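You operate a simulated robot arm through the tools that you are given. There is no shell and no other tool. Be economical: measure what you need, move in short steps, check, and stop when the job is done.

Carry out the task below with a simulated two-armed robot. There is one attempt and no reset: what you move stays moved.

## Task
Stack the 40 gasket carton from the top of the bench on top of the 50 gasket carton. Put the black weight on the top of the bench away on the black mat. Put the blue-band brush on the top of the bench away on the top of the white table. Take the flange with the smallest size on its label from the top of the bench and put it on the silver steel plate. Put two of the pink torch cups from the top of the bench on the steel tray. Take the silver tube and leave it on the cage ledge. The order is free.

The check looks at the end state, three seconds after you hand in, the way a careful person would. Anything else that was tipped, shoved, dropped, spilled or broken makes it a failure.

## Robot
Two 7-joint arms with two-finger parallel grippers on one trunk, on a base that drives. Base frame: it is fixed to the floor where the robot stands at the start and does not move with it; the origin is under the middle of the robot, x ahead of it, y to its left, z up. Readings come in m, rad, newtons and seconds.
The left shoulder is at the start at [0.05, 0.161, 1.173], the right one opposite. With the tool pointing down near the work surface each hand reaches from about 0.22 to 0.68 m from the robot's upright axis, wherever it stands, measured 20 degrees to its own side. Places, roughly: black mat (27x21 cm) [7.4, 0.6, 0.88]; black weight [0.5, 0, 1]; blue-band brush (3x9x5 cm) [1, 0, 0.9]; cage ledge (29x12 cm) [-0.9, -0.84, 0.86]; flange [0.5, -0.75, 0.75]; gasket carton [0.5, 0, 0.75]; pink torch cup [0.5, -0.5, 0.75]; silver tube (2x2x11 cm) [0.6, -3.6, 0.9]; steel plate (10x8x2 cm) [0.9, -0.2, 0.9]; steel tray (10x10x2 cm) [0.6, -0.6, 0.9]; top of the white table [1.3, -3.7, 0.8]. Payload 3.43 kg a hand.
The TCP of each hand is the grasp point between the finger pads, 0.03 m short of the fingertips. In the tool frame z runs along the fingers and y along their closing line. The gripper opens to 0.094 m. The fingers are 0.028 m wide and 0.01 m thick; the gripper's body (0.05 by 0.096 m) begins 0.055 m behind the TCP.
Orientation is told as [roll, pitch, yaw] about the base's x, y, z axes, in that order, counted from this pose: with the fingers straight down and closing along the base's y, the tool's x points along the base's -x, its y along +y and its z along -z.

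## Interface
- The arms move only by the tool drive_tool. It takes "left_plan", "right_plan" or both (then of equal length, played together; a hand with none holds still); each is a list of rows, each a list of 2 entries, a list of its own where there are three numbers: the shift along the base's x, y, z in units of 200 mm (1.0 is 200 mm), then the turn, a rotation vector about the base's x, y, z in units of 120 degrees (1.0 is 120 degrees). In form: [[[x, y, z], [ax, ay, az]], ...]. A call has 1 to 20 rows; each row is the pose to reach, as a shift and turn from the pose commanded when the call began. "left_gripper" and "right_gripper" are, for a hand that has rows, the finger opening in cm, from 0 to 9.4, set as the call begins (left out, the last holds). A call with a number of a shift or a turn outside -1 to 1 is refused whole. Each row takes 0.2 s and may step no farther than 0.05 m and 0.15 rad from the row before; otherwise, or with a gripper value out of range, the whole call is refused. A pose out of reach is approached as far as the arm can. The call stops where the force on the tool passes 40 N (or 10 N more than at its start, if that is more) or the arm is blocked; 0.2 s more then pass. The fingers move at their own pace (about 0.045 m/s each) and stop on an object; they squeeze with about 42 N. The grip force told is the motor's: it shows also when the fingers shut on nothing. Time passes only in rows, and 0.2 s behind the last, so rows that repeat a pose let the fingers close. It gives the time, the measured TCP pose, the force on the tool (base axes), the opening and the grip force at its end, in the units of the frame above (readings bear some noise), with the torque about the TCP (base axes, N m) and any sound that the robot's microphone picked up, and new pictures: "views" is both (left out), scene, wrist or none (wrist: the cameras of the hands that moved).
- Cameras (640 x 400 px; columns grow to the right, rows downward): "scene" is now at [0.1151, -0.0397, 1.2882]; the picture's right is [-0.46, -0.89, 0.00], its down [-0.58, 0.30, -0.76] and it looks along [0.67, -0.35, -0.65] (base axes); focal length 214 px, centre (320, 200). "left" rides on the left gripper at [0.076, -0.014, -0.102] in its tool frame; the picture's right is [0.18, 0.98, 0.00], its down [-0.75, 0.14, -0.64] and it looks along [-0.63, 0.12, 0.77] (tool axes); focal length 243 px, centre (320, 200). "right" rides on the right gripper at [0.076, 0.014, -0.102] in its tool frame; the picture's right is [-0.18, 0.98, 0.00], its down [-0.75, -0.14, -0.64] and it looks along [-0.63, -0.12, 0.77] (tool axes); focal length 243 px, centre (320, 200).
- slide_trunk(by): slides the trunk up (or, below 0, down) by that many m; the arms and the scene camera ride with it, the base frame stays. It gives what a move gives, with no picture.
- steer(legs): drives the robot by 1 to 6 legs, each [ahead, left, turn to the left] in m, m and rad, along the robot's own axes; the way and the turn of a leg run together, so that a leg with both is an arc; at most 1.5 m and 3.142 rad a leg. The arms and the cameras ride along, it lands a little off, and it stops where it bumps. It gives what a move gives, and a new picture of the scene camera.
- head_to(pan, tilt): turns the head with the scene camera to pan (to the left, within 1.396 rad either way) and tilt (down, from -0.506 to 1.204), counted from straight ahead of the robot. It gives what a move gives, and a new picture of the scene camera.
- pixel_to_xyz(camera, pixels): for up to 12 pixels [column, row] of the newest picture of that camera ("zoom" is the newest enlarged one), the place [x, y, z] in the base frame of the surface seen there, good to about 0.003 m. The clock stands still meanwhile.
- close_up(camera, box): a new picture of the part [left, top, right, bottom] of that camera's present view, enlarged. The clock stands still meanwhile.
- job_done(): hands the job in; it is judged then, once.

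Go step by step. Measure first, check grasps and placings, and put right what went wrong. The budget is 138 turns and 260 pictures, counting those below and the enlarged ones. Unless the task says otherwise, let go and move clear before handing in, and close with one line.

The tools are called after "Emit:" by a JSON object that holds its "api" and its "payload". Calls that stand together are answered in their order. drive_tool: Moves the arms, as the interface text tells. Its arguments: {"type":"object","properties":{"left_plan":{"type":"array","items":{"type":"array"}},"left_gripper":{"type":"number"},"right_plan":{"type":"array","items":{"type":"array"}},"right_gripper":{"type":"number"},"views":{"type":"string","enum":["both","scene","wrist","none"]}},"required":[]} The other tools are called the same way: slide_trunk (by) slides the trunk up or down; steer (legs) drives the base; head_to (pan, tilt) turns the head that bears the scene camera; pixel_to_xyz (camera, pixels) gives the place of the surface under pixels of a picture; close_up (camera, box) takes an enlarged picture of a part of a camera's view; job_done () hands the job in.

At the start:

```text
time_s: 0.0
left_ee_pos: [0.4088, -0.0131, 1.1391]
left_tcp_rot: [0.0, -0.001, 0.002]
left_contact_force: [-0.5, -0.1, 0.0]
left_moment: [-0.02, -0.01, 0.02]
left_opening: 0.0941
left_grip_force: 0.0
right_ee_pos: [0.2977, -0.3802, 1.1111]
right_tcp_rot: [0.0, 0.0, -0.001]
right_contact_force: [-0.3, -0.8, -0.6]
right_moment: [-0.01, -0.02, 0.04]
right_opening: 0.0939
right_grip_force: 0.0
trunk travel left (down, up): [-0.2, 0.067]
robot x, y, heading: [0.0002, 0.0043, -0.003]
head pan, tilt: [-0.482, 0.707]
```

scene: 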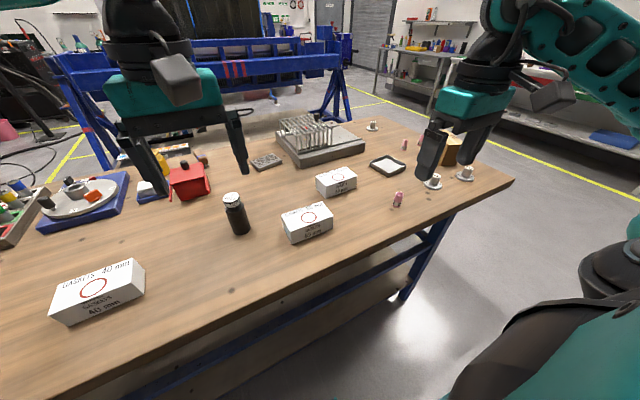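
right: 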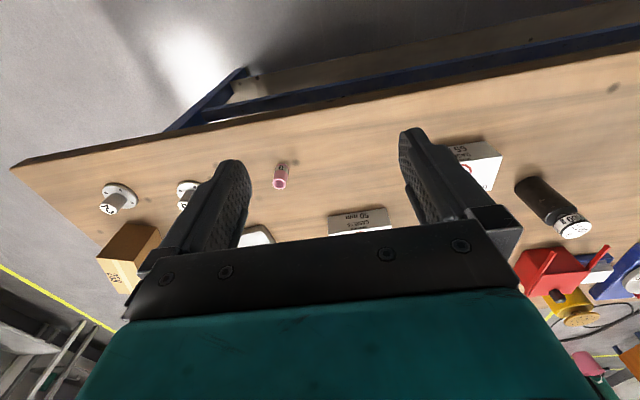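
left: 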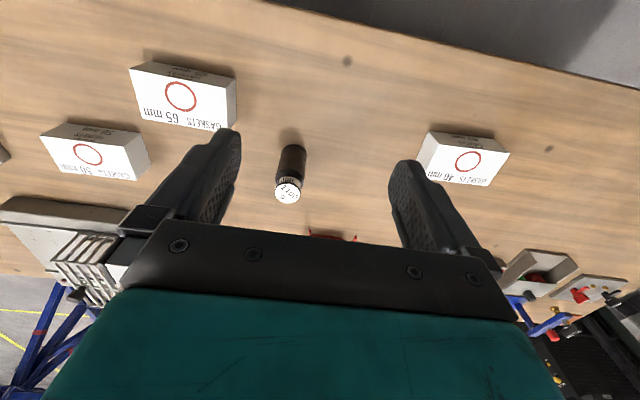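

The scene shows the cartons at (98,292), (308,222) and (336,182), the dark weight at (237,213), and small items on the right. I'll enlarge these and measure them first.

Emit:
{"api": "close_up", "payload": {"camera": "scene", "box": [240, 100, 500, 262]}}

Emit:
{"api": "close_up", "payload": {"camera": "scene", "box": [0, 120, 280, 295]}}

Emit:
{"api": "pixel_to_xyz", "payload": {"camera": "scene", "pixels": [[98, 280], [308, 215], [336, 176], [232, 198], [267, 161], [388, 166], [398, 196], [405, 143], [433, 183], [465, 174], [372, 126], [450, 155]]}}

```text
2.46 times, centred on (370, 181) of scene
```

zoom: 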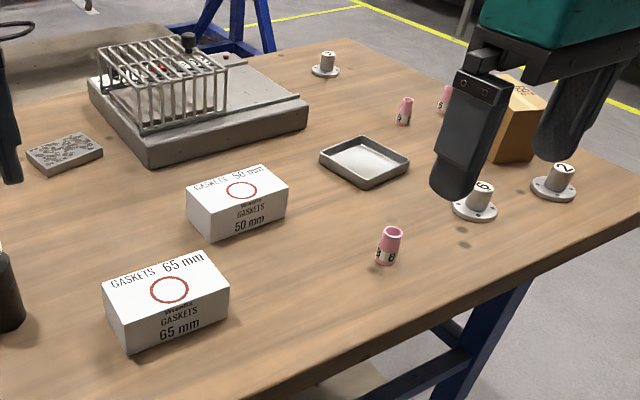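

```text
2.29 times, centred on (140, 208) of scene
```

zoom: 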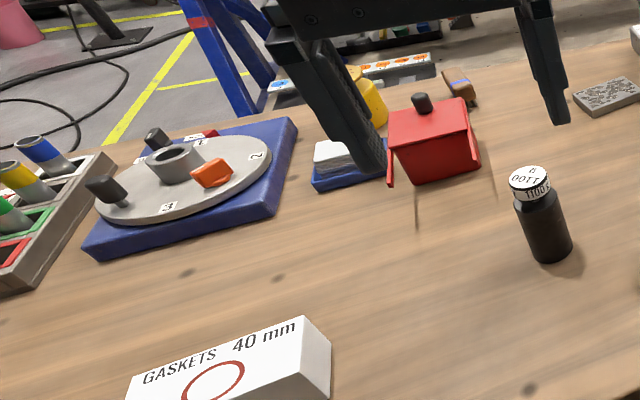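

```text
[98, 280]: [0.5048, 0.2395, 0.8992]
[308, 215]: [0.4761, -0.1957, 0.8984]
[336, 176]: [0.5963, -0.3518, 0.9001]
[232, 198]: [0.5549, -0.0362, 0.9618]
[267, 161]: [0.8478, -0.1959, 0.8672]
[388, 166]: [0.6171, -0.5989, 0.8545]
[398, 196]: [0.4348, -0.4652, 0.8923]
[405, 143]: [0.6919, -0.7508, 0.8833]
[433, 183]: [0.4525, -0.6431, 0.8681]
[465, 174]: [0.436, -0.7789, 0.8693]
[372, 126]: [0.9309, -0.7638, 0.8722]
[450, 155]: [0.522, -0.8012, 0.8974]
```

The 40, 50 and 65 cartons can be read, and the flanges seem to say 6, 2 and one I can't read. I'll zoom in on the flanges, the brush and the weight label.

Emit:
{"api": "close_up", "payload": {"camera": "scene", "box": [345, 110, 425, 160]}}

Emit:
{"api": "close_up", "payload": {"camera": "scene", "box": [410, 130, 500, 200]}}

Emit:
{"api": "close_up", "payload": {"camera": "scene", "box": [130, 135, 220, 205]}}

Emit:
{"api": "close_up", "payload": {"camera": "left", "box": [260, 140, 320, 210]}}

Emit:
{"api": "close_up", "payload": {"camera": "right", "box": [80, 160, 200, 240]}}

```text
8.00 times, centred on (385, 135) of scene
```

zoom: 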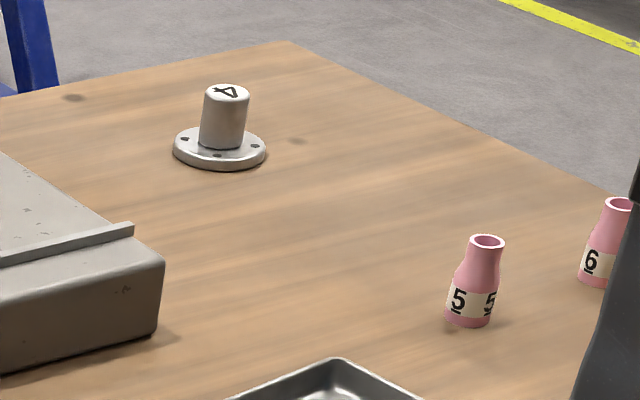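

```text
5.71 times, centred on (455, 165) of scene
```

zoom: 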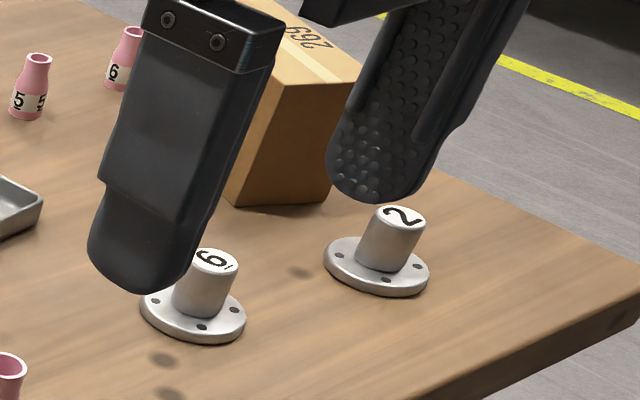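

```text
5.71 times, centred on (175, 170) of scene
```

zoom: 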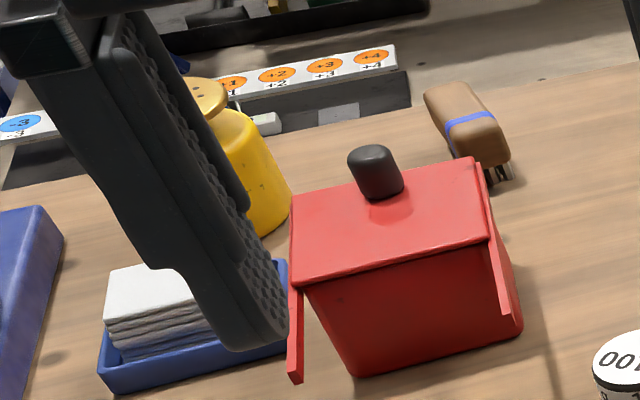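

```text
5.71 times, centred on (290, 175) of left
```

zoom: 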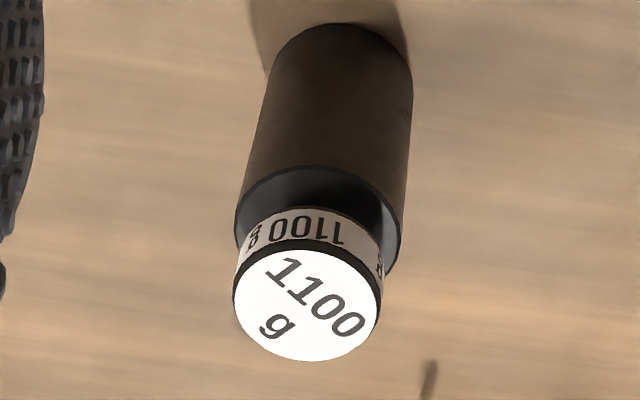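

```text
5.00 times, centred on (140, 200) of right
```

zoom: 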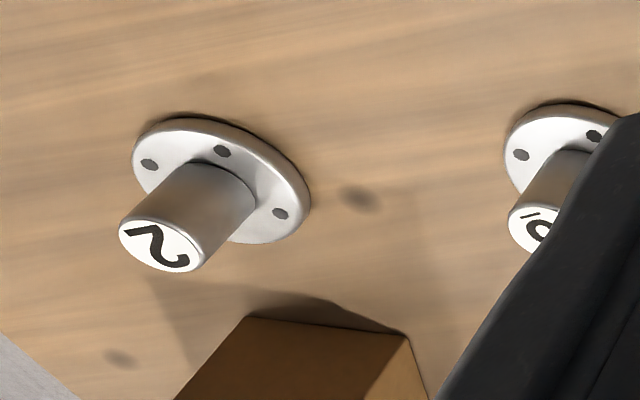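

All the labels are readable: the 2 flange is smallest at (465,174), the brush is behind the red box, and the weight reads 1100 g. Next I'll measure the carton corners in the scene view.

Emit:
{"api": "close_up", "payload": {"camera": "scene", "box": [40, 245, 160, 335]}}

Emit:
{"api": "pixel_to_xyz", "payload": {"camera": "scene", "pixels": [[57, 287], [132, 261], [142, 270], [66, 320], [144, 291], [318, 177], [352, 169], [355, 176], [326, 186], [284, 213], [326, 204], [331, 211]]}}

Emit:
{"api": "pixel_to_xyz", "payload": {"camera": "left", "pixels": [[427, 136], [492, 140], [508, 154], [417, 170], [494, 185], [290, 188], [281, 146]]}}

```text
4.44 times, centred on (100, 290) of scene
```

zoom: 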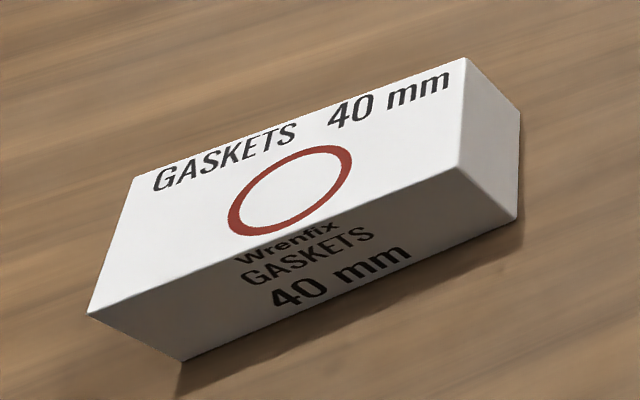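

```text
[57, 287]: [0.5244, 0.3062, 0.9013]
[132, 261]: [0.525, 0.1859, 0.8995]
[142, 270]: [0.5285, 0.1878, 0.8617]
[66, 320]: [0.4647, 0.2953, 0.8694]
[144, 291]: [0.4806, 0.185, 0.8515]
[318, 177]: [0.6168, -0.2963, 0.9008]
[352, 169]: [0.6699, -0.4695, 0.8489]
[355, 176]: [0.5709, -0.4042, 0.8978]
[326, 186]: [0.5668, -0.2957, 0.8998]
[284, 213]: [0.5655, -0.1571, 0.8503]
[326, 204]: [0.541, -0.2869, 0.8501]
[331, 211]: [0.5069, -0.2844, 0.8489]
```

```text
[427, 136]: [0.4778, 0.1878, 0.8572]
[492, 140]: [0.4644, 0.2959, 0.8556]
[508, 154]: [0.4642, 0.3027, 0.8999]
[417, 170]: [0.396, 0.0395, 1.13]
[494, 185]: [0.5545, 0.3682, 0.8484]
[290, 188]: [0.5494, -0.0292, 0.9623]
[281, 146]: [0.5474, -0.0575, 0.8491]
```

I need more accurate carton corners, so I'll query inside the 40 carton zoom first, then enlarge the 50 carton.

Emit:
{"api": "pixel_to_xyz", "payload": {"camera": "zoom", "pixels": [[138, 183], [463, 62], [458, 168], [94, 311], [300, 115], [300, 238], [183, 350], [512, 213]]}}

Emit:
{"api": "close_up", "payload": {"camera": "scene", "box": [280, 150, 376, 210]}}

```text
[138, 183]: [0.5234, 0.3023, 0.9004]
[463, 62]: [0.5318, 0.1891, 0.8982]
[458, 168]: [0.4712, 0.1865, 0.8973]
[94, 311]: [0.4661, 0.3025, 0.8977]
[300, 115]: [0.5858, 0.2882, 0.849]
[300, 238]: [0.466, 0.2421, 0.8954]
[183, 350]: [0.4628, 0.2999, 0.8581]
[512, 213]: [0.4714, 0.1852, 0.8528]
```

```text
6.67 times, centred on (328, 180) of scene
```

zoom: 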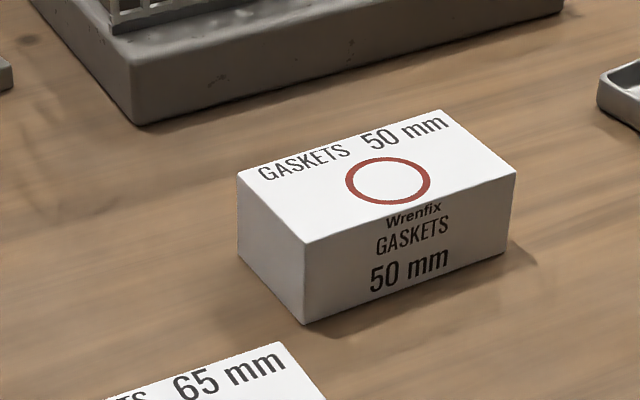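

Emit:
{"api": "pixel_to_xyz", "payload": {"camera": "zoom", "pixels": [[242, 173], [440, 113], [512, 173], [304, 240], [304, 318], [506, 248], [285, 345], [390, 180]]}}

Emit:
{"api": "head_to", "payload": {"pan": 0.3, "tilt": 0.6}}

```text
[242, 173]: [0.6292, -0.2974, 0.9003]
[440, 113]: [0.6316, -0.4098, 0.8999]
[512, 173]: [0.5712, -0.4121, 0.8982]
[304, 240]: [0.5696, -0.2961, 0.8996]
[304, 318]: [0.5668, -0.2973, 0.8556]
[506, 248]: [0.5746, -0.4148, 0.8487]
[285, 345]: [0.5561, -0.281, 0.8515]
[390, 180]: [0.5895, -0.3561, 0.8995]
```

```text
time_s: 1.1
left_ee_pos: [0.4101, -0.0127, 1.1395]
left_tcp_rot: [-0.001, -0.001, 0.001]
left_contact_force: [1.2, 0.7, 0.2]
left_moment: [-0.02, -0.01, -0.03]
left_opening: 0.094
left_grip_force: 0.1
right_ee_pos: [0.2985, -0.3803, 1.1121]
right_tcp_rot: [0.0, -0.002, -0.002]
right_contact_force: [0.8, 0.2, -0.2]
right_moment: [0.03, -0.01, 0.0]
right_opening: 0.0939
right_grip_force: 0.0
trunk travel left (down, up): [-0.2, 0.067]
robot x, y, heading: [-0.0013, -0.0008, -0.002]
head pan, tilt: [0.3, 0.6]
```

scene: 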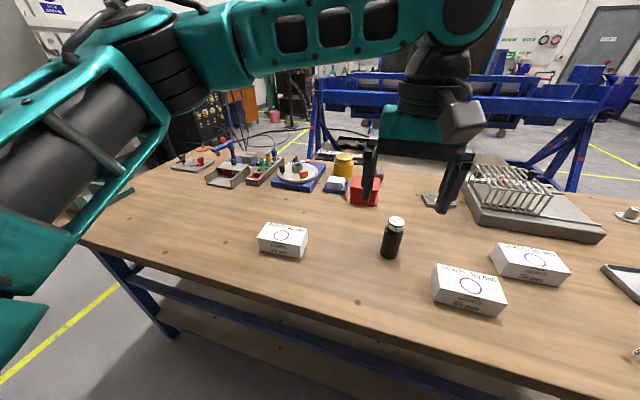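

The 50 carton centre is about (0.600,-0.354) at yaw 1°, and the 40 carton is at (0.498,0.245) at yaw 3°, both 115x60x50 mm. I'll turn the left hand to close along x and move it toward the 40 carton.

Emit:
{"api": "drive_tool", "payload": {"left_plan": [[[0.04, 0.09, -0.05], [0, 0, -0.066]], [[0.08, 0.18, -0.1], [0, 0, -0.131]], [[0.12, 0.27, -0.15], [0, 0, -0.197]], [[0.16, 0.36, -0.2], [0, 0, -0.263]], [[0.2, 0.45, -0.25], [0, 0, -0.328]], [[0.24, 0.54, -0.3], [0, 0, -0.394]], [[0.28, 0.63, -0.35], [0, 0, -0.46]], [[0.32, 0.72, -0.4], [0, 0, -0.525]], [[0.36, 0.81, -0.45], [0, 0, -0.591]], [[0.4, 0.9, -0.5], [0, 0, -0.657]], [[0.44, 0.98, -0.55], [0, 0, -0.7225]], [[0.44, 0.98, -0.55], [0, 0, -0.7225]]], "left_gripper": 9.4, "views": "both"}}

```text
time_s: 3.7
left_ee_pos: [0.4987, 0.1804, 1.0282]
left_tcp_rot: [0.0, 0.0, -1.513]
left_contact_force: [-0.7, 0.2, -0.3]
left_moment: [0.0, 0.02, 0.01]
left_opening: 0.094
left_grip_force: 0.1
right_ee_pos: [0.2978, -0.3785, 1.1111]
right_tcp_rot: [0.001, 0.0, 0.0]
right_contact_force: [0.0, 0.4, 0.0]
right_moment: [0.02, 0.01, -0.03]
right_opening: 0.0939
right_grip_force: 0.0
trunk travel left (down, up): [-0.2, 0.067]
robot x, y, heading: [0.0025, -0.0008, 0.002]
head pan, tilt: [0.3, 0.6]
```

scene: 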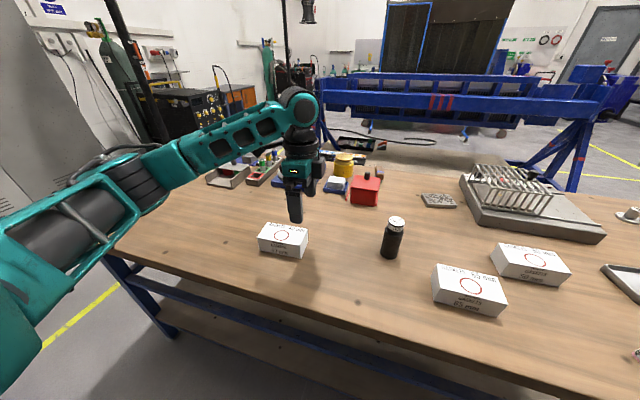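
left: 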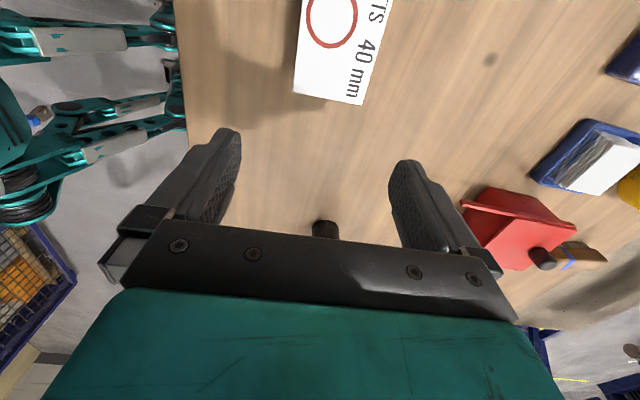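

The hand is at yaw −1.513, which matches the box. I'll move +0.065 in y, descend to z 0.888, and close.

Emit:
{"api": "drive_tool", "payload": {"left_plan": [[[0, 0.16, 0], [0, 0, 0]], [[0, 0.323, 0], [0, 0, 0]], [[0, 0.323, -0.2], [0, 0, 0]], [[0, 0.323, -0.4], [0, 0, 0]], [[0, 0.323, -0.55], [0, 0, 0]], [[0, 0.323, -0.7], [0, 0, 0]], [[0, 0.323, -0.7], [0, 0, 0]]], "views": "wrist"}}

Emit:
{"api": "drive_tool", "payload": {"left_plan": [[[0, 0, 0], [0, 0, 0]], [[0, 0, 0], [0, 0, 0]], [[0, 0, 0], [0, 0, 0]], [[0, 0, 0], [0, 0, 0]], [[0, 0, 0.1], [0, 0, 0]], [[0, 0, 0.3], [0, 0, 0]], [[0, 0, 0.5], [0, 0, 0]]], "left_gripper": 0, "views": "both"}}

```text
time_s: 5.3
left_ee_pos: [0.4995, 0.2458, 0.8878]
left_tcp_rot: [0.0, 0.0, -1.512]
left_contact_force: [-0.1, 0.2, 0.0]
left_moment: [-0.01, 0.02, -0.01]
left_opening: 0.0939
left_grip_force: 0.0
right_ee_pos: [0.2982, -0.3801, 1.1117]
right_tcp_rot: [0.0, 0.001, -0.001]
right_contact_force: [0.5, 0.6, 0.1]
right_moment: [-0.02, 0.0, -0.01]
right_opening: 0.0941
right_grip_force: 0.1
trunk travel left (down, up): [-0.2, 0.067]
robot x, y, heading: [-0.0001, -0.0026, -0.0]
head pan, tilt: [0.3, 0.6]
```

left: 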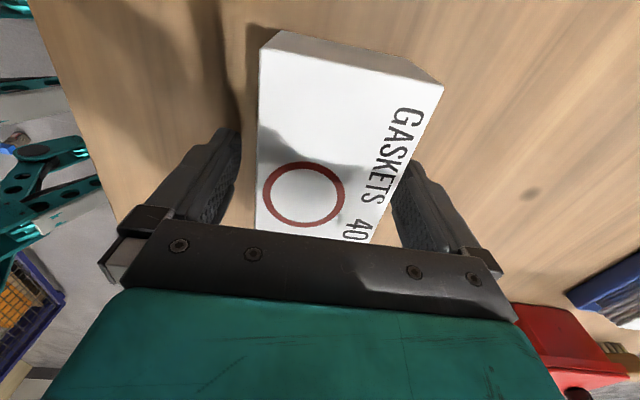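

```text
time_s: 6.9
left_ee_pos: [0.4993, 0.249, 0.9895]
left_tcp_rot: [0.0, 0.001, -1.511]
left_contact_force: [0.8, -0.7, -1.0]
left_moment: [0.0, 0.01, 0.01]
left_opening: 0.0
left_grip_force: 33.1
right_ee_pos: [0.2982, -0.3794, 1.1115]
right_tcp_rot: [0.001, 0.0, -0.001]
right_contact_force: [0.2, 0.7, 0.0]
right_moment: [0.01, -0.01, 0.01]
right_opening: 0.0938
right_grip_force: 0.0
trunk travel left (down, up): [-0.2, 0.067]
robot x, y, heading: [0.0028, -0.0023, -0.005]
head pan, tilt: [0.3, 0.6]
```

scene: 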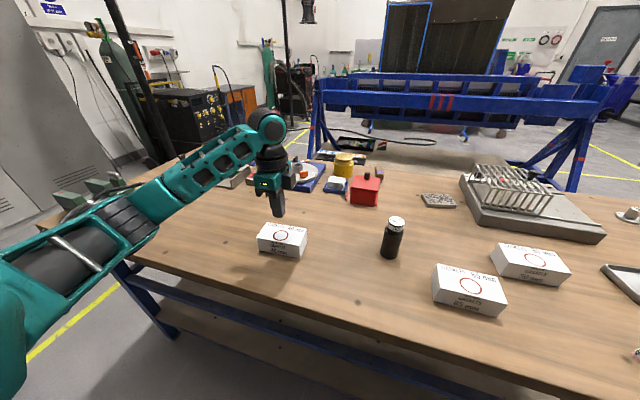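
left: 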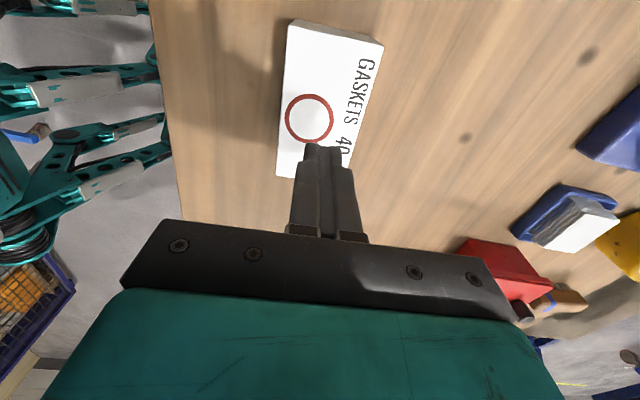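

The fingers shut on nothing (opening 0.0) and the carton stayed on the bench. I'll check where it is now before retrying with a slower close.

Emit:
{"api": "close_up", "payload": {"camera": "scene", "box": [230, 200, 340, 270]}}

Emit:
{"api": "drive_tool", "payload": {"left_plan": [[[0, 0, 0], [0, 0, 0]], [[0, 0, 0], [0, 0, 0]], [[0, 0, 0], [0, 0, 0]], [[0, 0, 0], [0, 0, 0]], [[0, 0, 0], [0, 0, 0]], [[0, 0, 0], [0, 0, 0]]], "left_gripper": 9.4, "views": "wrist"}}

```text
5.71 times, centred on (285, 235) of scene
```

zoom: 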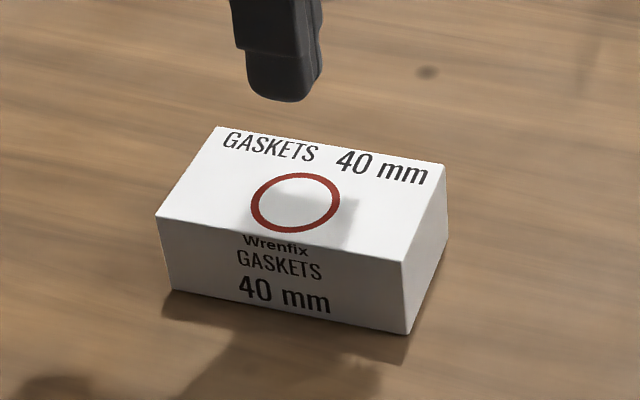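

```text
time_s: 8.3
left_ee_pos: [0.4997, 0.2499, 0.9885]
left_tcp_rot: [0.001, 0.0, -1.513]
left_contact_force: [-0.8, -0.8, 0.1]
left_moment: [-0.01, -0.02, 0.0]
left_opening: 0.0941
left_grip_force: 0.0
right_ee_pos: [0.2987, -0.3786, 1.1118]
right_tcp_rot: [0.0, 0.0, -0.001]
right_contact_force: [-0.9, -0.1, 0.4]
right_moment: [0.0, -0.01, 0.0]
right_opening: 0.0939
right_grip_force: 0.1
trunk travel left (down, up): [-0.2, 0.067]
robot x, y, heading: [0.005, -0.0037, -0.003]
head pan, tilt: [0.3, 0.6]
```

left: 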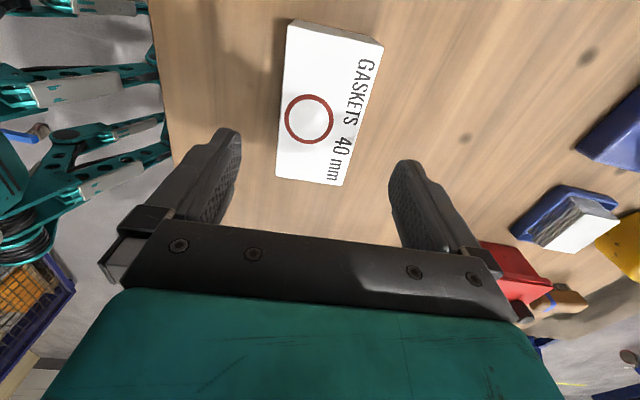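

I'll measure the carton's present pose in the wrist picture.

Emit:
{"api": "pixel_to_xyz", "payload": {"camera": "left", "pixels": [[292, 24], [381, 47], [342, 183], [278, 175], [310, 118]]}}

Emit:
{"api": "pixel_to_xyz", "payload": {"camera": "zoom", "pixels": [[220, 132], [440, 170], [402, 258], [160, 216]]}}

```text
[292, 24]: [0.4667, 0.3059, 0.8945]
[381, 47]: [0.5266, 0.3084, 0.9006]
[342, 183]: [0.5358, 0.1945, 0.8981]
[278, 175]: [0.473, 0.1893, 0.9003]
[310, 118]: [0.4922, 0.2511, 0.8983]
```

```text
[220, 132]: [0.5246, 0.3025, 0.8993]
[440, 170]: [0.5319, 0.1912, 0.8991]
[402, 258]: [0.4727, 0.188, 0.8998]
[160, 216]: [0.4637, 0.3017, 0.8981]
```

The carton hasn't moved and is still centred at (0.499,0.247). I'll go down slightly deeper, close, and read the opening before lifting.

Emit:
{"api": "drive_tool", "payload": {"left_plan": [[[0, -0.01, -0.2], [0, 0, 0.005]], [[0, -0.01, -0.4], [0, 0, 0.005]], [[0, -0.01, -0.53], [0, 0, 0.005]], [[0, -0.01, -0.53], [0, 0, 0.005]]], "views": "none"}}

Emit:
{"api": "drive_tool", "payload": {"left_plan": [[[0, 0, 0], [0, 0, 0]], [[0, 0, 0], [0, 0, 0]], [[0, 0, 0], [0, 0, 0]], [[0, 0, 0], [0, 0, 0]], [[0, 0, 0], [0, 0, 0]], [[0, 0, 0], [0, 0, 0]], [[0, 0, 0], [0, 0, 0]]], "left_gripper": 4, "views": "wrist"}}

```text
time_s: 9.3
left_ee_pos: [0.4967, 0.2439, 0.884]
left_tcp_rot: [0.001, 0.001, -1.503]
left_contact_force: [-0.1, -0.5, -0.1]
left_moment: [0.0, 0.01, 0.01]
left_opening: 0.0941
left_grip_force: 0.1
right_ee_pos: [0.2994, -0.3788, 1.1112]
right_tcp_rot: [0.0, 0.001, 0.0]
right_contact_force: [0.4, 0.2, -0.1]
right_moment: [-0.01, -0.03, 0.01]
right_opening: 0.0939
right_grip_force: 0.0
trunk travel left (down, up): [-0.2, 0.067]
robot x, y, heading: [-0.0008, 0.001, 0.001]
head pan, tilt: [0.3, 0.6]
```

```text
time_s: 10.9
left_ee_pos: [0.4973, 0.2447, 0.8845]
left_tcp_rot: [-0.001, -0.001, -1.502]
left_contact_force: [-0.1, 0.5, -0.5]
left_moment: [-0.03, -0.05, 0.0]
left_opening: 0.0697
left_grip_force: 41.7
right_ee_pos: [0.2978, -0.3801, 1.1108]
right_tcp_rot: [0.001, 0.0, 0.001]
right_contact_force: [0.5, 0.3, 0.1]
right_moment: [-0.03, 0.01, 0.03]
right_opening: 0.0939
right_grip_force: 0.0
trunk travel left (down, up): [-0.2, 0.067]
robot x, y, heading: [-0.0014, -0.0009, 0.002]
head pan, tilt: [0.3, 0.6]
```

left: 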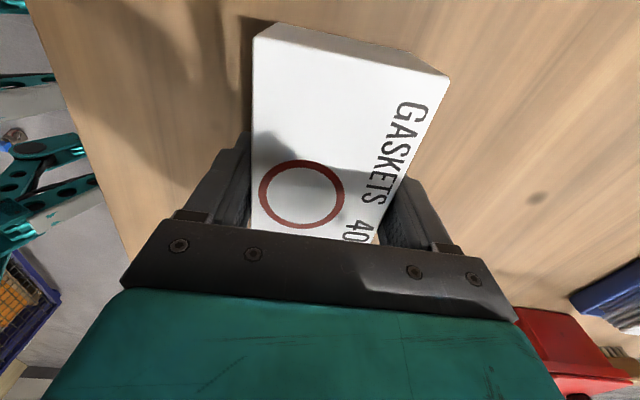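

It is gripped now: opening 0.0697, force 41.7 N. I'll lift slowly.

Emit:
{"api": "drive_tool", "payload": {"left_plan": [[[0, 0, 0.02], [0, 0, 0]], [[0, 0, 0.04], [0, 0, 0]], [[0, 0, 0.06], [0, 0, 0]], [[0, 0, 0.1], [0, 0, 0]], [[0, 0, 0.15], [0, 0, 0]]], "left_gripper": 0, "views": "both"}}

```text
time_s: 12.1
left_ee_pos: [0.4965, 0.2464, 0.9134]
left_tcp_rot: [0.0, 0.0, -1.503]
left_contact_force: [0.2, 0.5, -0.5]
left_moment: [-0.01, -0.01, -0.04]
left_opening: 0.07
left_grip_force: 42.3
right_ee_pos: [0.2992, -0.379, 1.1118]
right_tcp_rot: [0.0, -0.001, 0.0]
right_contact_force: [0.8, -0.2, 0.4]
right_moment: [-0.01, -0.05, 0.04]
right_opening: 0.0939
right_grip_force: 0.1
trunk travel left (down, up): [-0.2, 0.067]
robot x, y, heading: [-0.0002, 0.0016, -0.003]
head pan, tilt: [0.3, 0.6]
```

scene: 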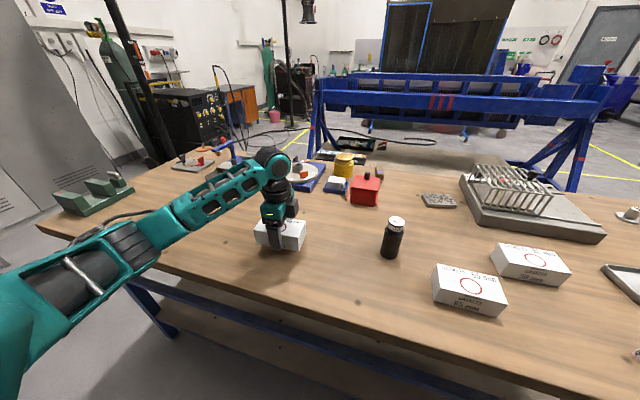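
left: 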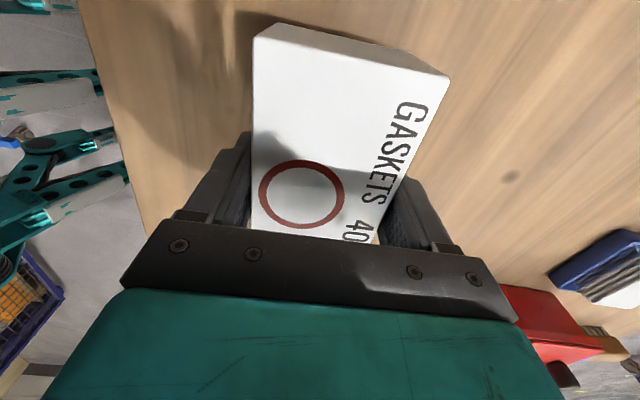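

The carton is held at opening 0.07. I'll lift to z≈1.06 and strafe 0.6 m to the right so the 50 carton lies in the left arm's reach.

Emit:
{"api": "drive_tool", "payload": {"left_plan": [[[0, 0, 0.15], [0, 0, 0]], [[0, 0, 0.3], [0, 0, 0]], [[0, 0, 0.45], [0, 0, 0]], [[0, 0, 0.6], [0, 0, 0]], [[0, 0, 0.73], [0, 0, 0]]], "views": "none"}}

Emit:
{"api": "steer", "payload": {"legs": [[0, -0.6, 0]]}}

Emit:
{"api": "head_to", "payload": {"pan": 0.2, "tilt": 0.75}}

```text
time_s: 13.3
left_ee_pos: [0.4975, 0.2468, 1.0585]
left_tcp_rot: [-0.002, -0.001, -1.504]
left_contact_force: [0.1, 0.2, -1.6]
left_moment: [-0.03, -0.01, -0.05]
left_opening: 0.0697
left_grip_force: 41.8
right_ee_pos: [0.2988, -0.3786, 1.1117]
right_tcp_rot: [0.002, -0.001, 0.002]
right_contact_force: [-0.6, -0.2, -0.6]
right_moment: [-0.03, 0.02, 0.0]
right_opening: 0.0939
right_grip_force: 0.0
trunk travel left (down, up): [-0.2, 0.067]
robot x, y, heading: [-0.0015, -0.0011, -0.0]
head pan, tilt: [0.3, 0.6]
```

```text
time_s: 19.1
left_ee_pos: [0.4984, -0.3638, 1.0582]
left_tcp_rot: [0.002, 0.002, -1.502]
left_contact_force: [-0.3, -0.2, -1.6]
left_moment: [-0.01, -0.01, 0.0]
left_opening: 0.0697
left_grip_force: 41.9
right_ee_pos: [0.2995, -0.9886, 1.1119]
right_tcp_rot: [0.0, -0.001, 0.0]
right_contact_force: [-0.5, -0.9, -0.2]
right_moment: [-0.01, 0.03, 0.01]
right_opening: 0.094
right_grip_force: 0.1
trunk travel left (down, up): [-0.2, 0.067]
robot x, y, heading: [-0.0013, -0.6092, -0.001]
head pan, tilt: [0.3, 0.6]
```

scene: 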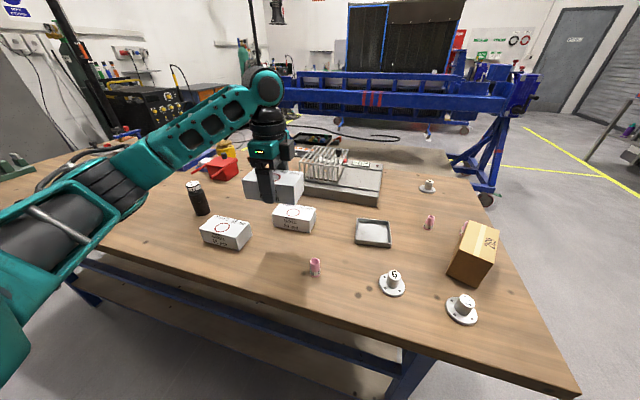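

```text
time_s: 19.8
left_ee_pos: [0.4979, -0.3629, 1.0573]
left_tcp_rot: [-0.001, -0.001, -1.501]
left_contact_force: [-0.1, -0.5, -1.6]
left_moment: [-0.02, 0.02, 0.0]
left_opening: 0.0698
left_grip_force: 41.8
right_ee_pos: [0.2986, -0.9885, 1.1116]
right_tcp_rot: [0.001, -0.001, 0.0]
right_contact_force: [0.5, 0.8, 0.7]
right_moment: [0.02, -0.01, -0.01]
right_opening: 0.0939
right_grip_force: 0.1
trunk travel left (down, up): [-0.2, 0.067]
robot x, y, heading: [0.0019, -0.6138, 0.007]
head pan, tilt: [0.201, 0.75]
```

scene: 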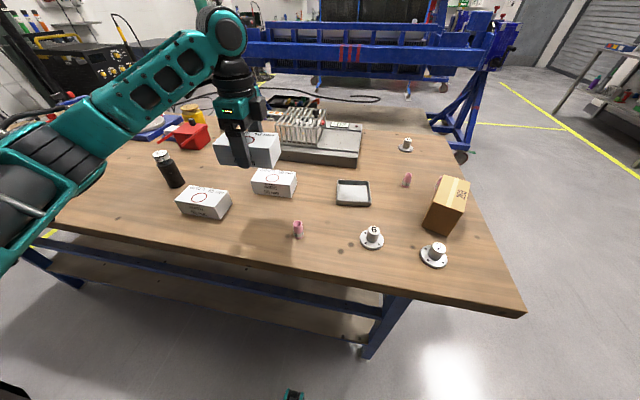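

The strafe ended at y −0.61 and the carton is still held. I'll extend above the 50 carton and check alignment.

Emit:
{"api": "drive_tool", "payload": {"left_plan": [[[0.17, 0.02, 0], [0, 0, -0.01]], [[0.34, 0.04, -0.1], [0, 0, -0.02]], [[0.51, 0.045, -0.2], [0, 0, -0.025]], [[0.51, 0.045, -0.25], [0, 0, -0.025]], [[0.51, 0.045, -0.25], [0, 0, -0.025]]], "views": "both"}}

Emit:
{"api": "close_up", "payload": {"camera": "scene", "box": [200, 110, 340, 210]}}

Emit:
{"api": "pixel_to_xyz", "payload": {"camera": "left", "pixels": [[254, 38], [285, 25], [445, 78], [256, 220], [372, 238], [300, 195]]}}

```text
time_s: 21.0
left_ee_pos: [0.5996, -0.3555, 1.0063]
left_tcp_rot: [0.0, 0.0, -1.553]
left_contact_force: [-0.2, -0.8, -1.8]
left_moment: [-0.01, 0.01, 0.0]
left_opening: 0.0701
left_grip_force: 42.3
right_ee_pos: [0.2991, -0.9888, 1.1107]
right_tcp_rot: [-0.002, -0.001, 0.001]
right_contact_force: [0.0, 0.0, -1.0]
right_moment: [0.0, -0.03, 0.01]
right_opening: 0.0942
right_grip_force: 0.0
trunk travel left (down, up): [-0.2, 0.067]
robot x, y, heading: [0.0006, -0.6082, 0.003]
head pan, tilt: [0.201, 0.75]
```

scene: 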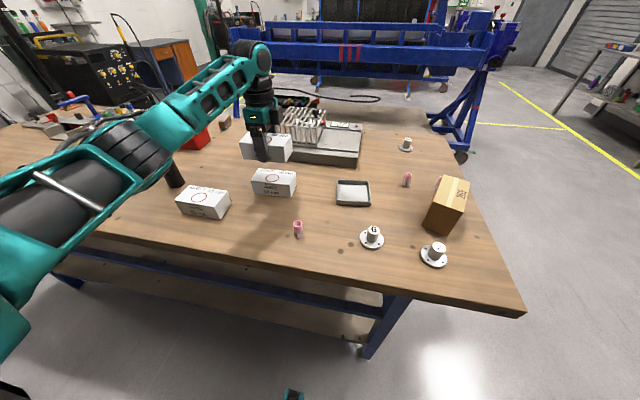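
left: 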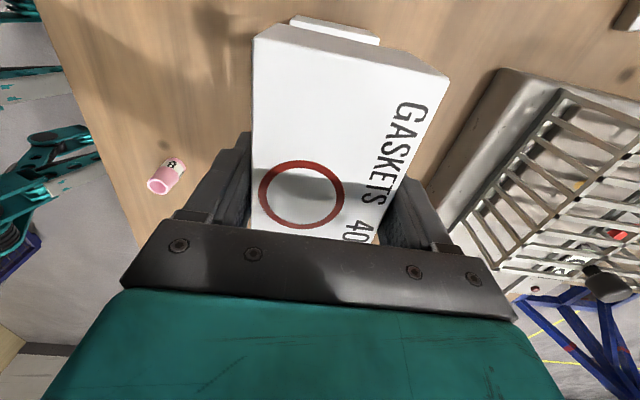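

```text
4.00 times, centred on (270, 160) of scene
```

zoom: 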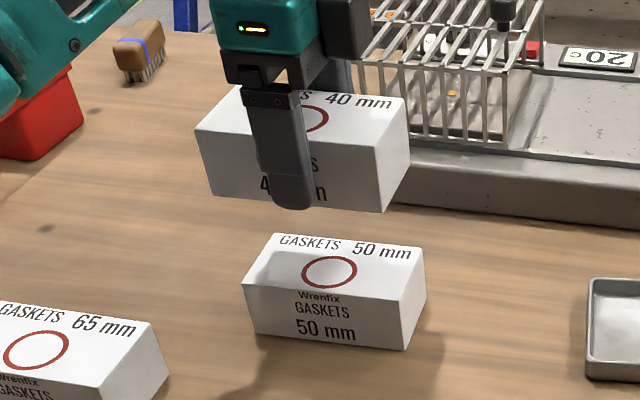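

```text
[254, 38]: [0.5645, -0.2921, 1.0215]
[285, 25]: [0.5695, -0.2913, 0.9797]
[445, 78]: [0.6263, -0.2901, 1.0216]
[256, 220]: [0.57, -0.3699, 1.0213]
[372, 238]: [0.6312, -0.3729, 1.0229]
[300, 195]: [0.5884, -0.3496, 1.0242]
```

The carton top is at z 1.022, with its left edge at y −0.291. I'll re-measure the 50 carton from this viewpoint.

Emit:
{"api": "pixel_to_xyz", "payload": {"camera": "zoom", "pixels": [[275, 237], [420, 249], [400, 298], [246, 283], [240, 92], [405, 102], [376, 146], [200, 128], [360, 340]]}}

```text
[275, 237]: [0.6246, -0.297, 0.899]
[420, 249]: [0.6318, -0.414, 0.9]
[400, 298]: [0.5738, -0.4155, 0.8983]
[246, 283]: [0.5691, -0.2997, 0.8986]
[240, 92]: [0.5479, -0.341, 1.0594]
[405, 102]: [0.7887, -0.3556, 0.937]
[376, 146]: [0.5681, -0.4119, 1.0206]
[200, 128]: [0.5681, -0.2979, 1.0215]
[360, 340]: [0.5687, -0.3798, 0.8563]
```

The 40 carton is within about 3 mm of the 50 carton. I'll make a small correction, then lower until the bottoms and tops meet (TCP ≈0.936).

Emit:
{"api": "drive_tool", "payload": {"left_plan": [[[0.012, -0.015, -0.1], [0, 0, 0.01]], [[0.012, -0.015, -0.2], [0, 0, 0.01]], [[0.012, -0.015, -0.27], [0, 0, 0.01]], [[0.012, -0.015, -0.32], [0, 0, 0.01]], [[0.012, -0.015, -0.34], [0, 0, 0.01]], [[0.012, -0.015, -0.35], [0, 0, 0.01]], [[0.012, -0.015, -0.35], [0, 0, 0.01]]], "views": "both"}}

Emit:
{"api": "close_up", "payload": {"camera": "scene", "box": [200, 110, 340, 210]}}

```text
time_s: 22.6
left_ee_pos: [0.6028, -0.3564, 0.9367]
left_tcp_rot: [0.0, 0.001, -1.533]
left_contact_force: [0.0, -0.1, -1.6]
left_moment: [0.01, 0.01, -0.04]
left_opening: 0.0699
left_grip_force: 42.2
right_ee_pos: [0.2986, -0.9881, 1.1118]
right_tcp_rot: [-0.002, -0.001, 0.0]
right_contact_force: [0.6, -0.6, 0.5]
right_moment: [0.02, 0.01, -0.02]
right_opening: 0.094
right_grip_force: 0.1
trunk travel left (down, up): [-0.2, 0.067]
robot x, y, heading: [-0.0017, -0.6095, -0.005]
head pan, tilt: [0.201, 0.75]
```

scene: 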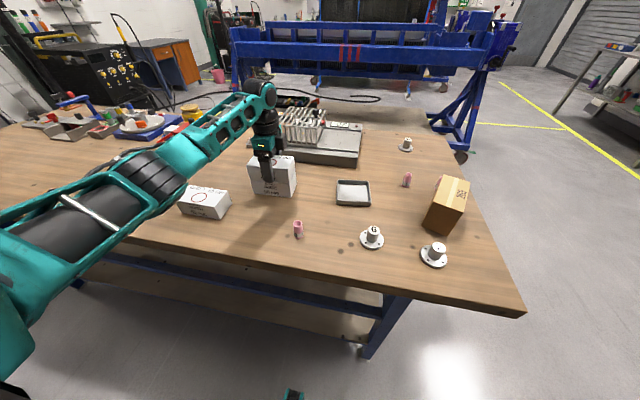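
left: 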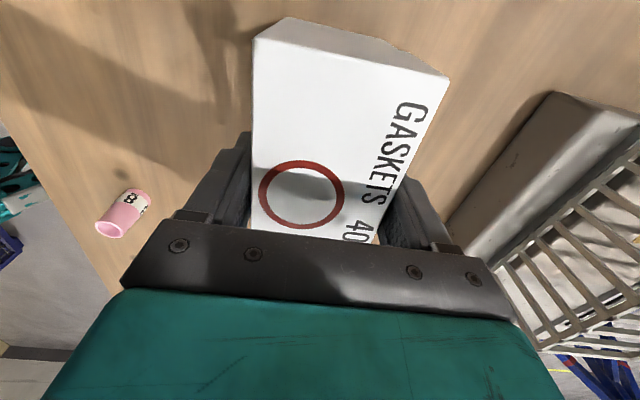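

```text
4.00 times, centred on (270, 160) of scene
```

zoom: 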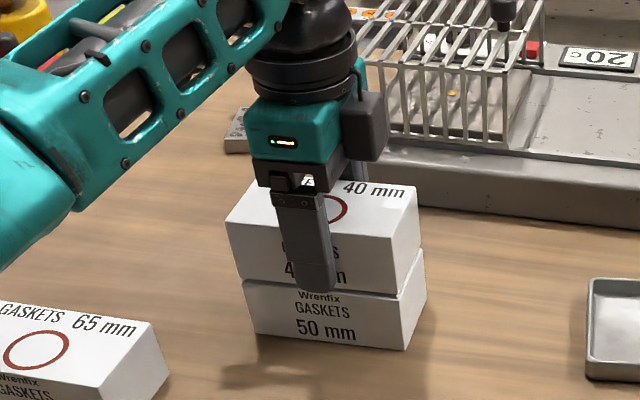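

Aligned, with the gap nearly zero. I'll lower 2 mm, open and rise.

Emit:
{"api": "drive_tool", "payload": {"left_plan": [[[0, 0, -0.005], [0, 0, 0]], [[0, 0, -0.012], [0, 0, 0]], [[0, 0, -0.012], [0, 0, 0]]], "views": "none"}}

Emit:
{"api": "drive_tool", "payload": {"left_plan": [[[0, 0, 0], [0, 0, 0]], [[0, 0, 0], [0, 0, 0]], [[0, 0, 0], [0, 0, 0]], [[0, 0, 0.1], [0, 0, 0]], [[0, 0, 0.3], [0, 0, 0]], [[0, 0, 0.5], [0, 0, 0]], [[0, 0, 0.7], [0, 0, 0]], [[0, 0, 0.9], [0, 0, 0]]], "left_gripper": 9.4, "views": "both"}}

```text
time_s: 23.4
left_ee_pos: [0.6022, -0.3561, 0.9353]
left_tcp_rot: [-0.001, 0.001, -1.534]
left_contact_force: [0.6, 0.3, -1.1]
left_moment: [-0.02, 0.02, -0.03]
left_opening: 0.0699
left_grip_force: 41.9
right_ee_pos: [0.298, -0.9883, 1.1112]
right_tcp_rot: [-0.001, 0.0, -0.001]
right_contact_force: [0.4, -0.2, 0.8]
right_moment: [-0.01, -0.03, 0.0]
right_opening: 0.0939
right_grip_force: 0.0
trunk travel left (down, up): [-0.2, 0.067]
robot x, y, heading: [0.0005, -0.6093, -0.004]
head pan, tilt: [0.201, 0.75]
```

```text
time_s: 25.2
left_ee_pos: [0.5989, -0.3597, 1.114]
left_tcp_rot: [0.001, -0.001, -1.533]
left_contact_force: [0.0, 0.0, 0.4]
left_moment: [-0.02, 0.0, -0.04]
left_opening: 0.0941
left_grip_force: 0.0
right_ee_pos: [0.2991, -0.9884, 1.1105]
right_tcp_rot: [-0.001, 0.001, 0.0]
right_contact_force: [0.3, -0.5, 0.3]
right_moment: [0.0, -0.01, 0.01]
right_opening: 0.0941
right_grip_force: 0.2
trunk travel left (down, up): [-0.2, 0.067]
robot x, y, heading: [-0.0029, -0.6125, -0.001]
head pan, tilt: [0.201, 0.75]
```

scene: 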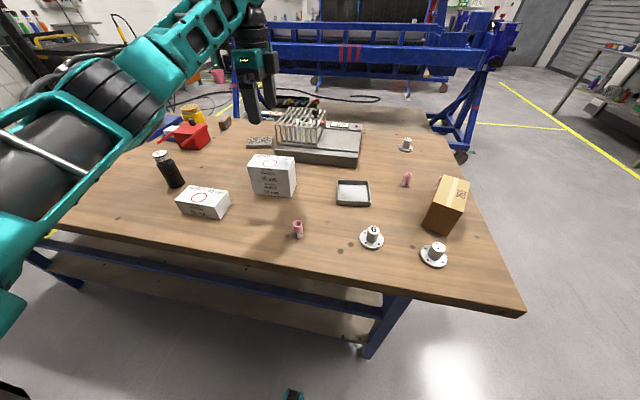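
left: 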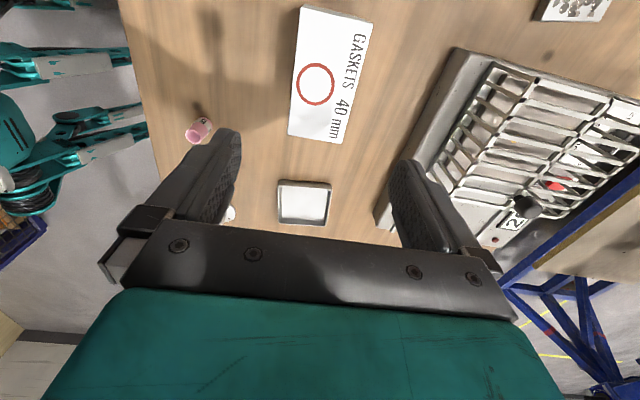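

The stack stands cleanly at (272,176). Next come the cups, so I'll measure the near cup, the far cup, the tray, and the 2 flange at close range.

Emit:
{"api": "close_up", "payload": {"camera": "scene", "box": [280, 160, 392, 250]}}

Emit:
{"api": "pixel_to_xyz", "payload": {"camera": "zoom", "pixels": [[103, 350], [103, 380], [103, 400], [103, 432], [420, 190], [330, 125], [505, 115], [510, 250], [330, 250], [420, 260]]}}

Emit:
{"api": "close_up", "payload": {"camera": "scene", "box": [390, 160, 480, 280]}}

```text
4.44 times, centred on (336, 205) of scene
```

zoom: 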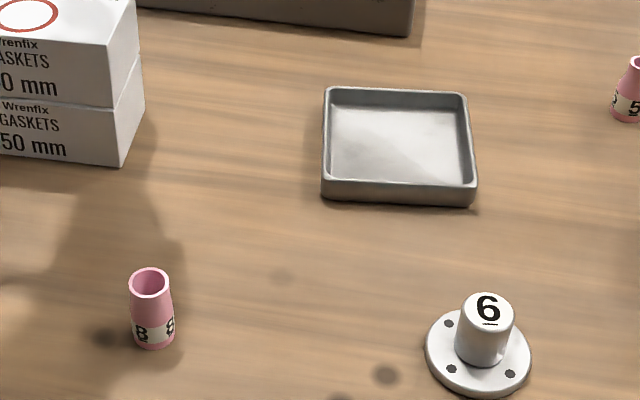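

```text
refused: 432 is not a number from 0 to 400
```

```text
3.33 times, centred on (435, 220) of scene
```

zoom: 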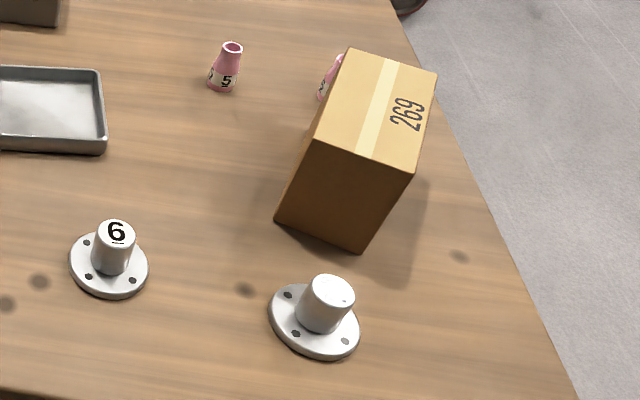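

Emit:
{"api": "pixel_to_xyz", "payload": {"camera": "zoom", "pixels": [[228, 54], [222, 88], [222, 76], [333, 290], [320, 325], [290, 292], [315, 355], [357, 330], [272, 318]]}}

Emit:
{"api": "pixel_to_xyz", "payload": {"camera": "scene", "pixels": [[298, 228], [298, 236], [297, 221], [353, 190], [338, 181], [369, 182], [339, 204], [370, 204], [353, 203]]}}

Emit:
{"api": "pixel_to_xyz", "payload": {"camera": "left", "pixels": [[198, 133], [205, 121], [190, 133], [203, 130], [303, 205]]}}

Emit:
{"api": "close_up", "payload": {"camera": "left", "box": [150, 90, 250, 160]}}

```text
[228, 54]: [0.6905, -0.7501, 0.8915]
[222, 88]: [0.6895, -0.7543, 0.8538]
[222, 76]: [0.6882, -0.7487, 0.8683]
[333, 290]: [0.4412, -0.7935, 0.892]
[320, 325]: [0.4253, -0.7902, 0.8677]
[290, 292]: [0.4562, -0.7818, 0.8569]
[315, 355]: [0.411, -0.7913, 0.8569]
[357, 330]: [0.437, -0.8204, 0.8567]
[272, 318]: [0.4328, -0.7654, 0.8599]
```

```text
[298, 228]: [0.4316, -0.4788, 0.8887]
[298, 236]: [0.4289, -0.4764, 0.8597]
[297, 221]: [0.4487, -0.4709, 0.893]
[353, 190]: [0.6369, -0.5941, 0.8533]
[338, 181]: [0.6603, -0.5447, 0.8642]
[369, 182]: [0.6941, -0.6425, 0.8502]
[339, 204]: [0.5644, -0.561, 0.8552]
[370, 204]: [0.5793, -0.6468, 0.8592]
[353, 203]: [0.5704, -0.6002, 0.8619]
```

```text
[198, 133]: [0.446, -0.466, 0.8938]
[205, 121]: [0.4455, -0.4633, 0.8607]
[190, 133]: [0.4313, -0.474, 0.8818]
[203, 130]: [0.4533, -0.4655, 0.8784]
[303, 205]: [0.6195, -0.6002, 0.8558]
```

```text
5.71 times, centred on (200, 125) of left
```

zoom: 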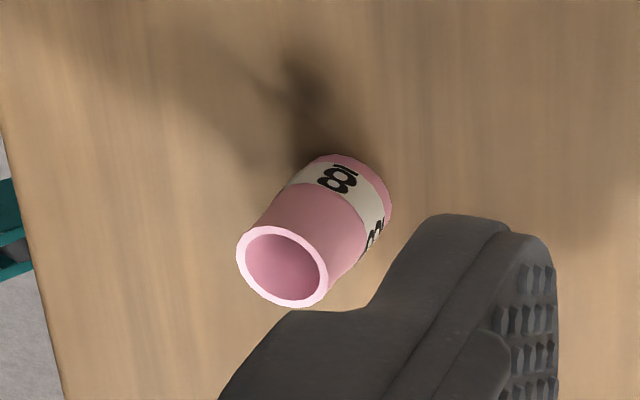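

Cup 8 is centred at about (0.439,−0.471) with its top at 0.893. The tray centre is about (0.62,−0.598) with the floor at 0.854. I'll move the left hand over cup 8 and stop just above its top for a check.

Emit:
{"api": "drive_tool", "payload": {"left_plan": [[[-0.16, -0.11, 0], [0, 0, 0]], [[-0.32, -0.22, 0], [0, 0, 0]], [[-0.48, -0.33, 0], [0, 0, 0]], [[-0.64, -0.44, 0], [0, 0, 0]], [[-0.8, -0.555, -0.1], [0, 0, 0]], [[-0.8, -0.555, -0.3], [0, 0, 0]], [[-0.8, -0.555, -0.5], [0, 0, 0]], [[-0.8, -0.555, -0.7], [0, 0, 0]], [[-0.8, -0.555, -0.8], [0, 0, 0]], [[-0.8, -0.555, -0.8], [0, 0, 0]]], "left_gripper": 6, "views": "both"}}

```text
time_s: 27.4
left_ee_pos: [0.441, -0.4701, 0.9559]
left_tcp_rot: [-0.001, 0.001, -1.534]
left_contact_force: [0.3, 0.2, 0.4]
left_moment: [0.0, 0.0, 0.03]
left_opening: 0.0598
left_grip_force: 0.1
right_ee_pos: [0.2981, -0.9889, 1.1115]
right_tcp_rot: [0.0, -0.001, 0.002]
right_contact_force: [-0.8, 0.4, -0.6]
right_moment: [0.0, -0.02, -0.03]
right_opening: 0.0943
right_grip_force: 0.1
trunk travel left (down, up): [-0.2, 0.067]
robot x, y, heading: [-0.0, -0.6129, -0.004]
head pan, tilt: [0.201, 0.75]
```

scene: 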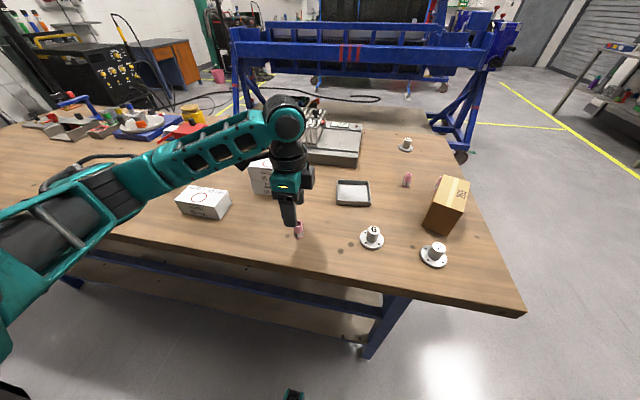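
left: 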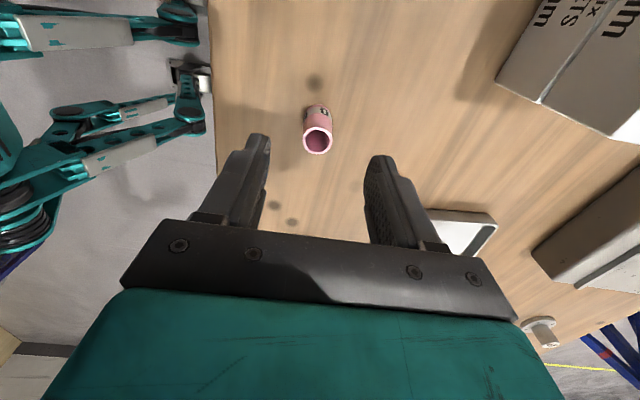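

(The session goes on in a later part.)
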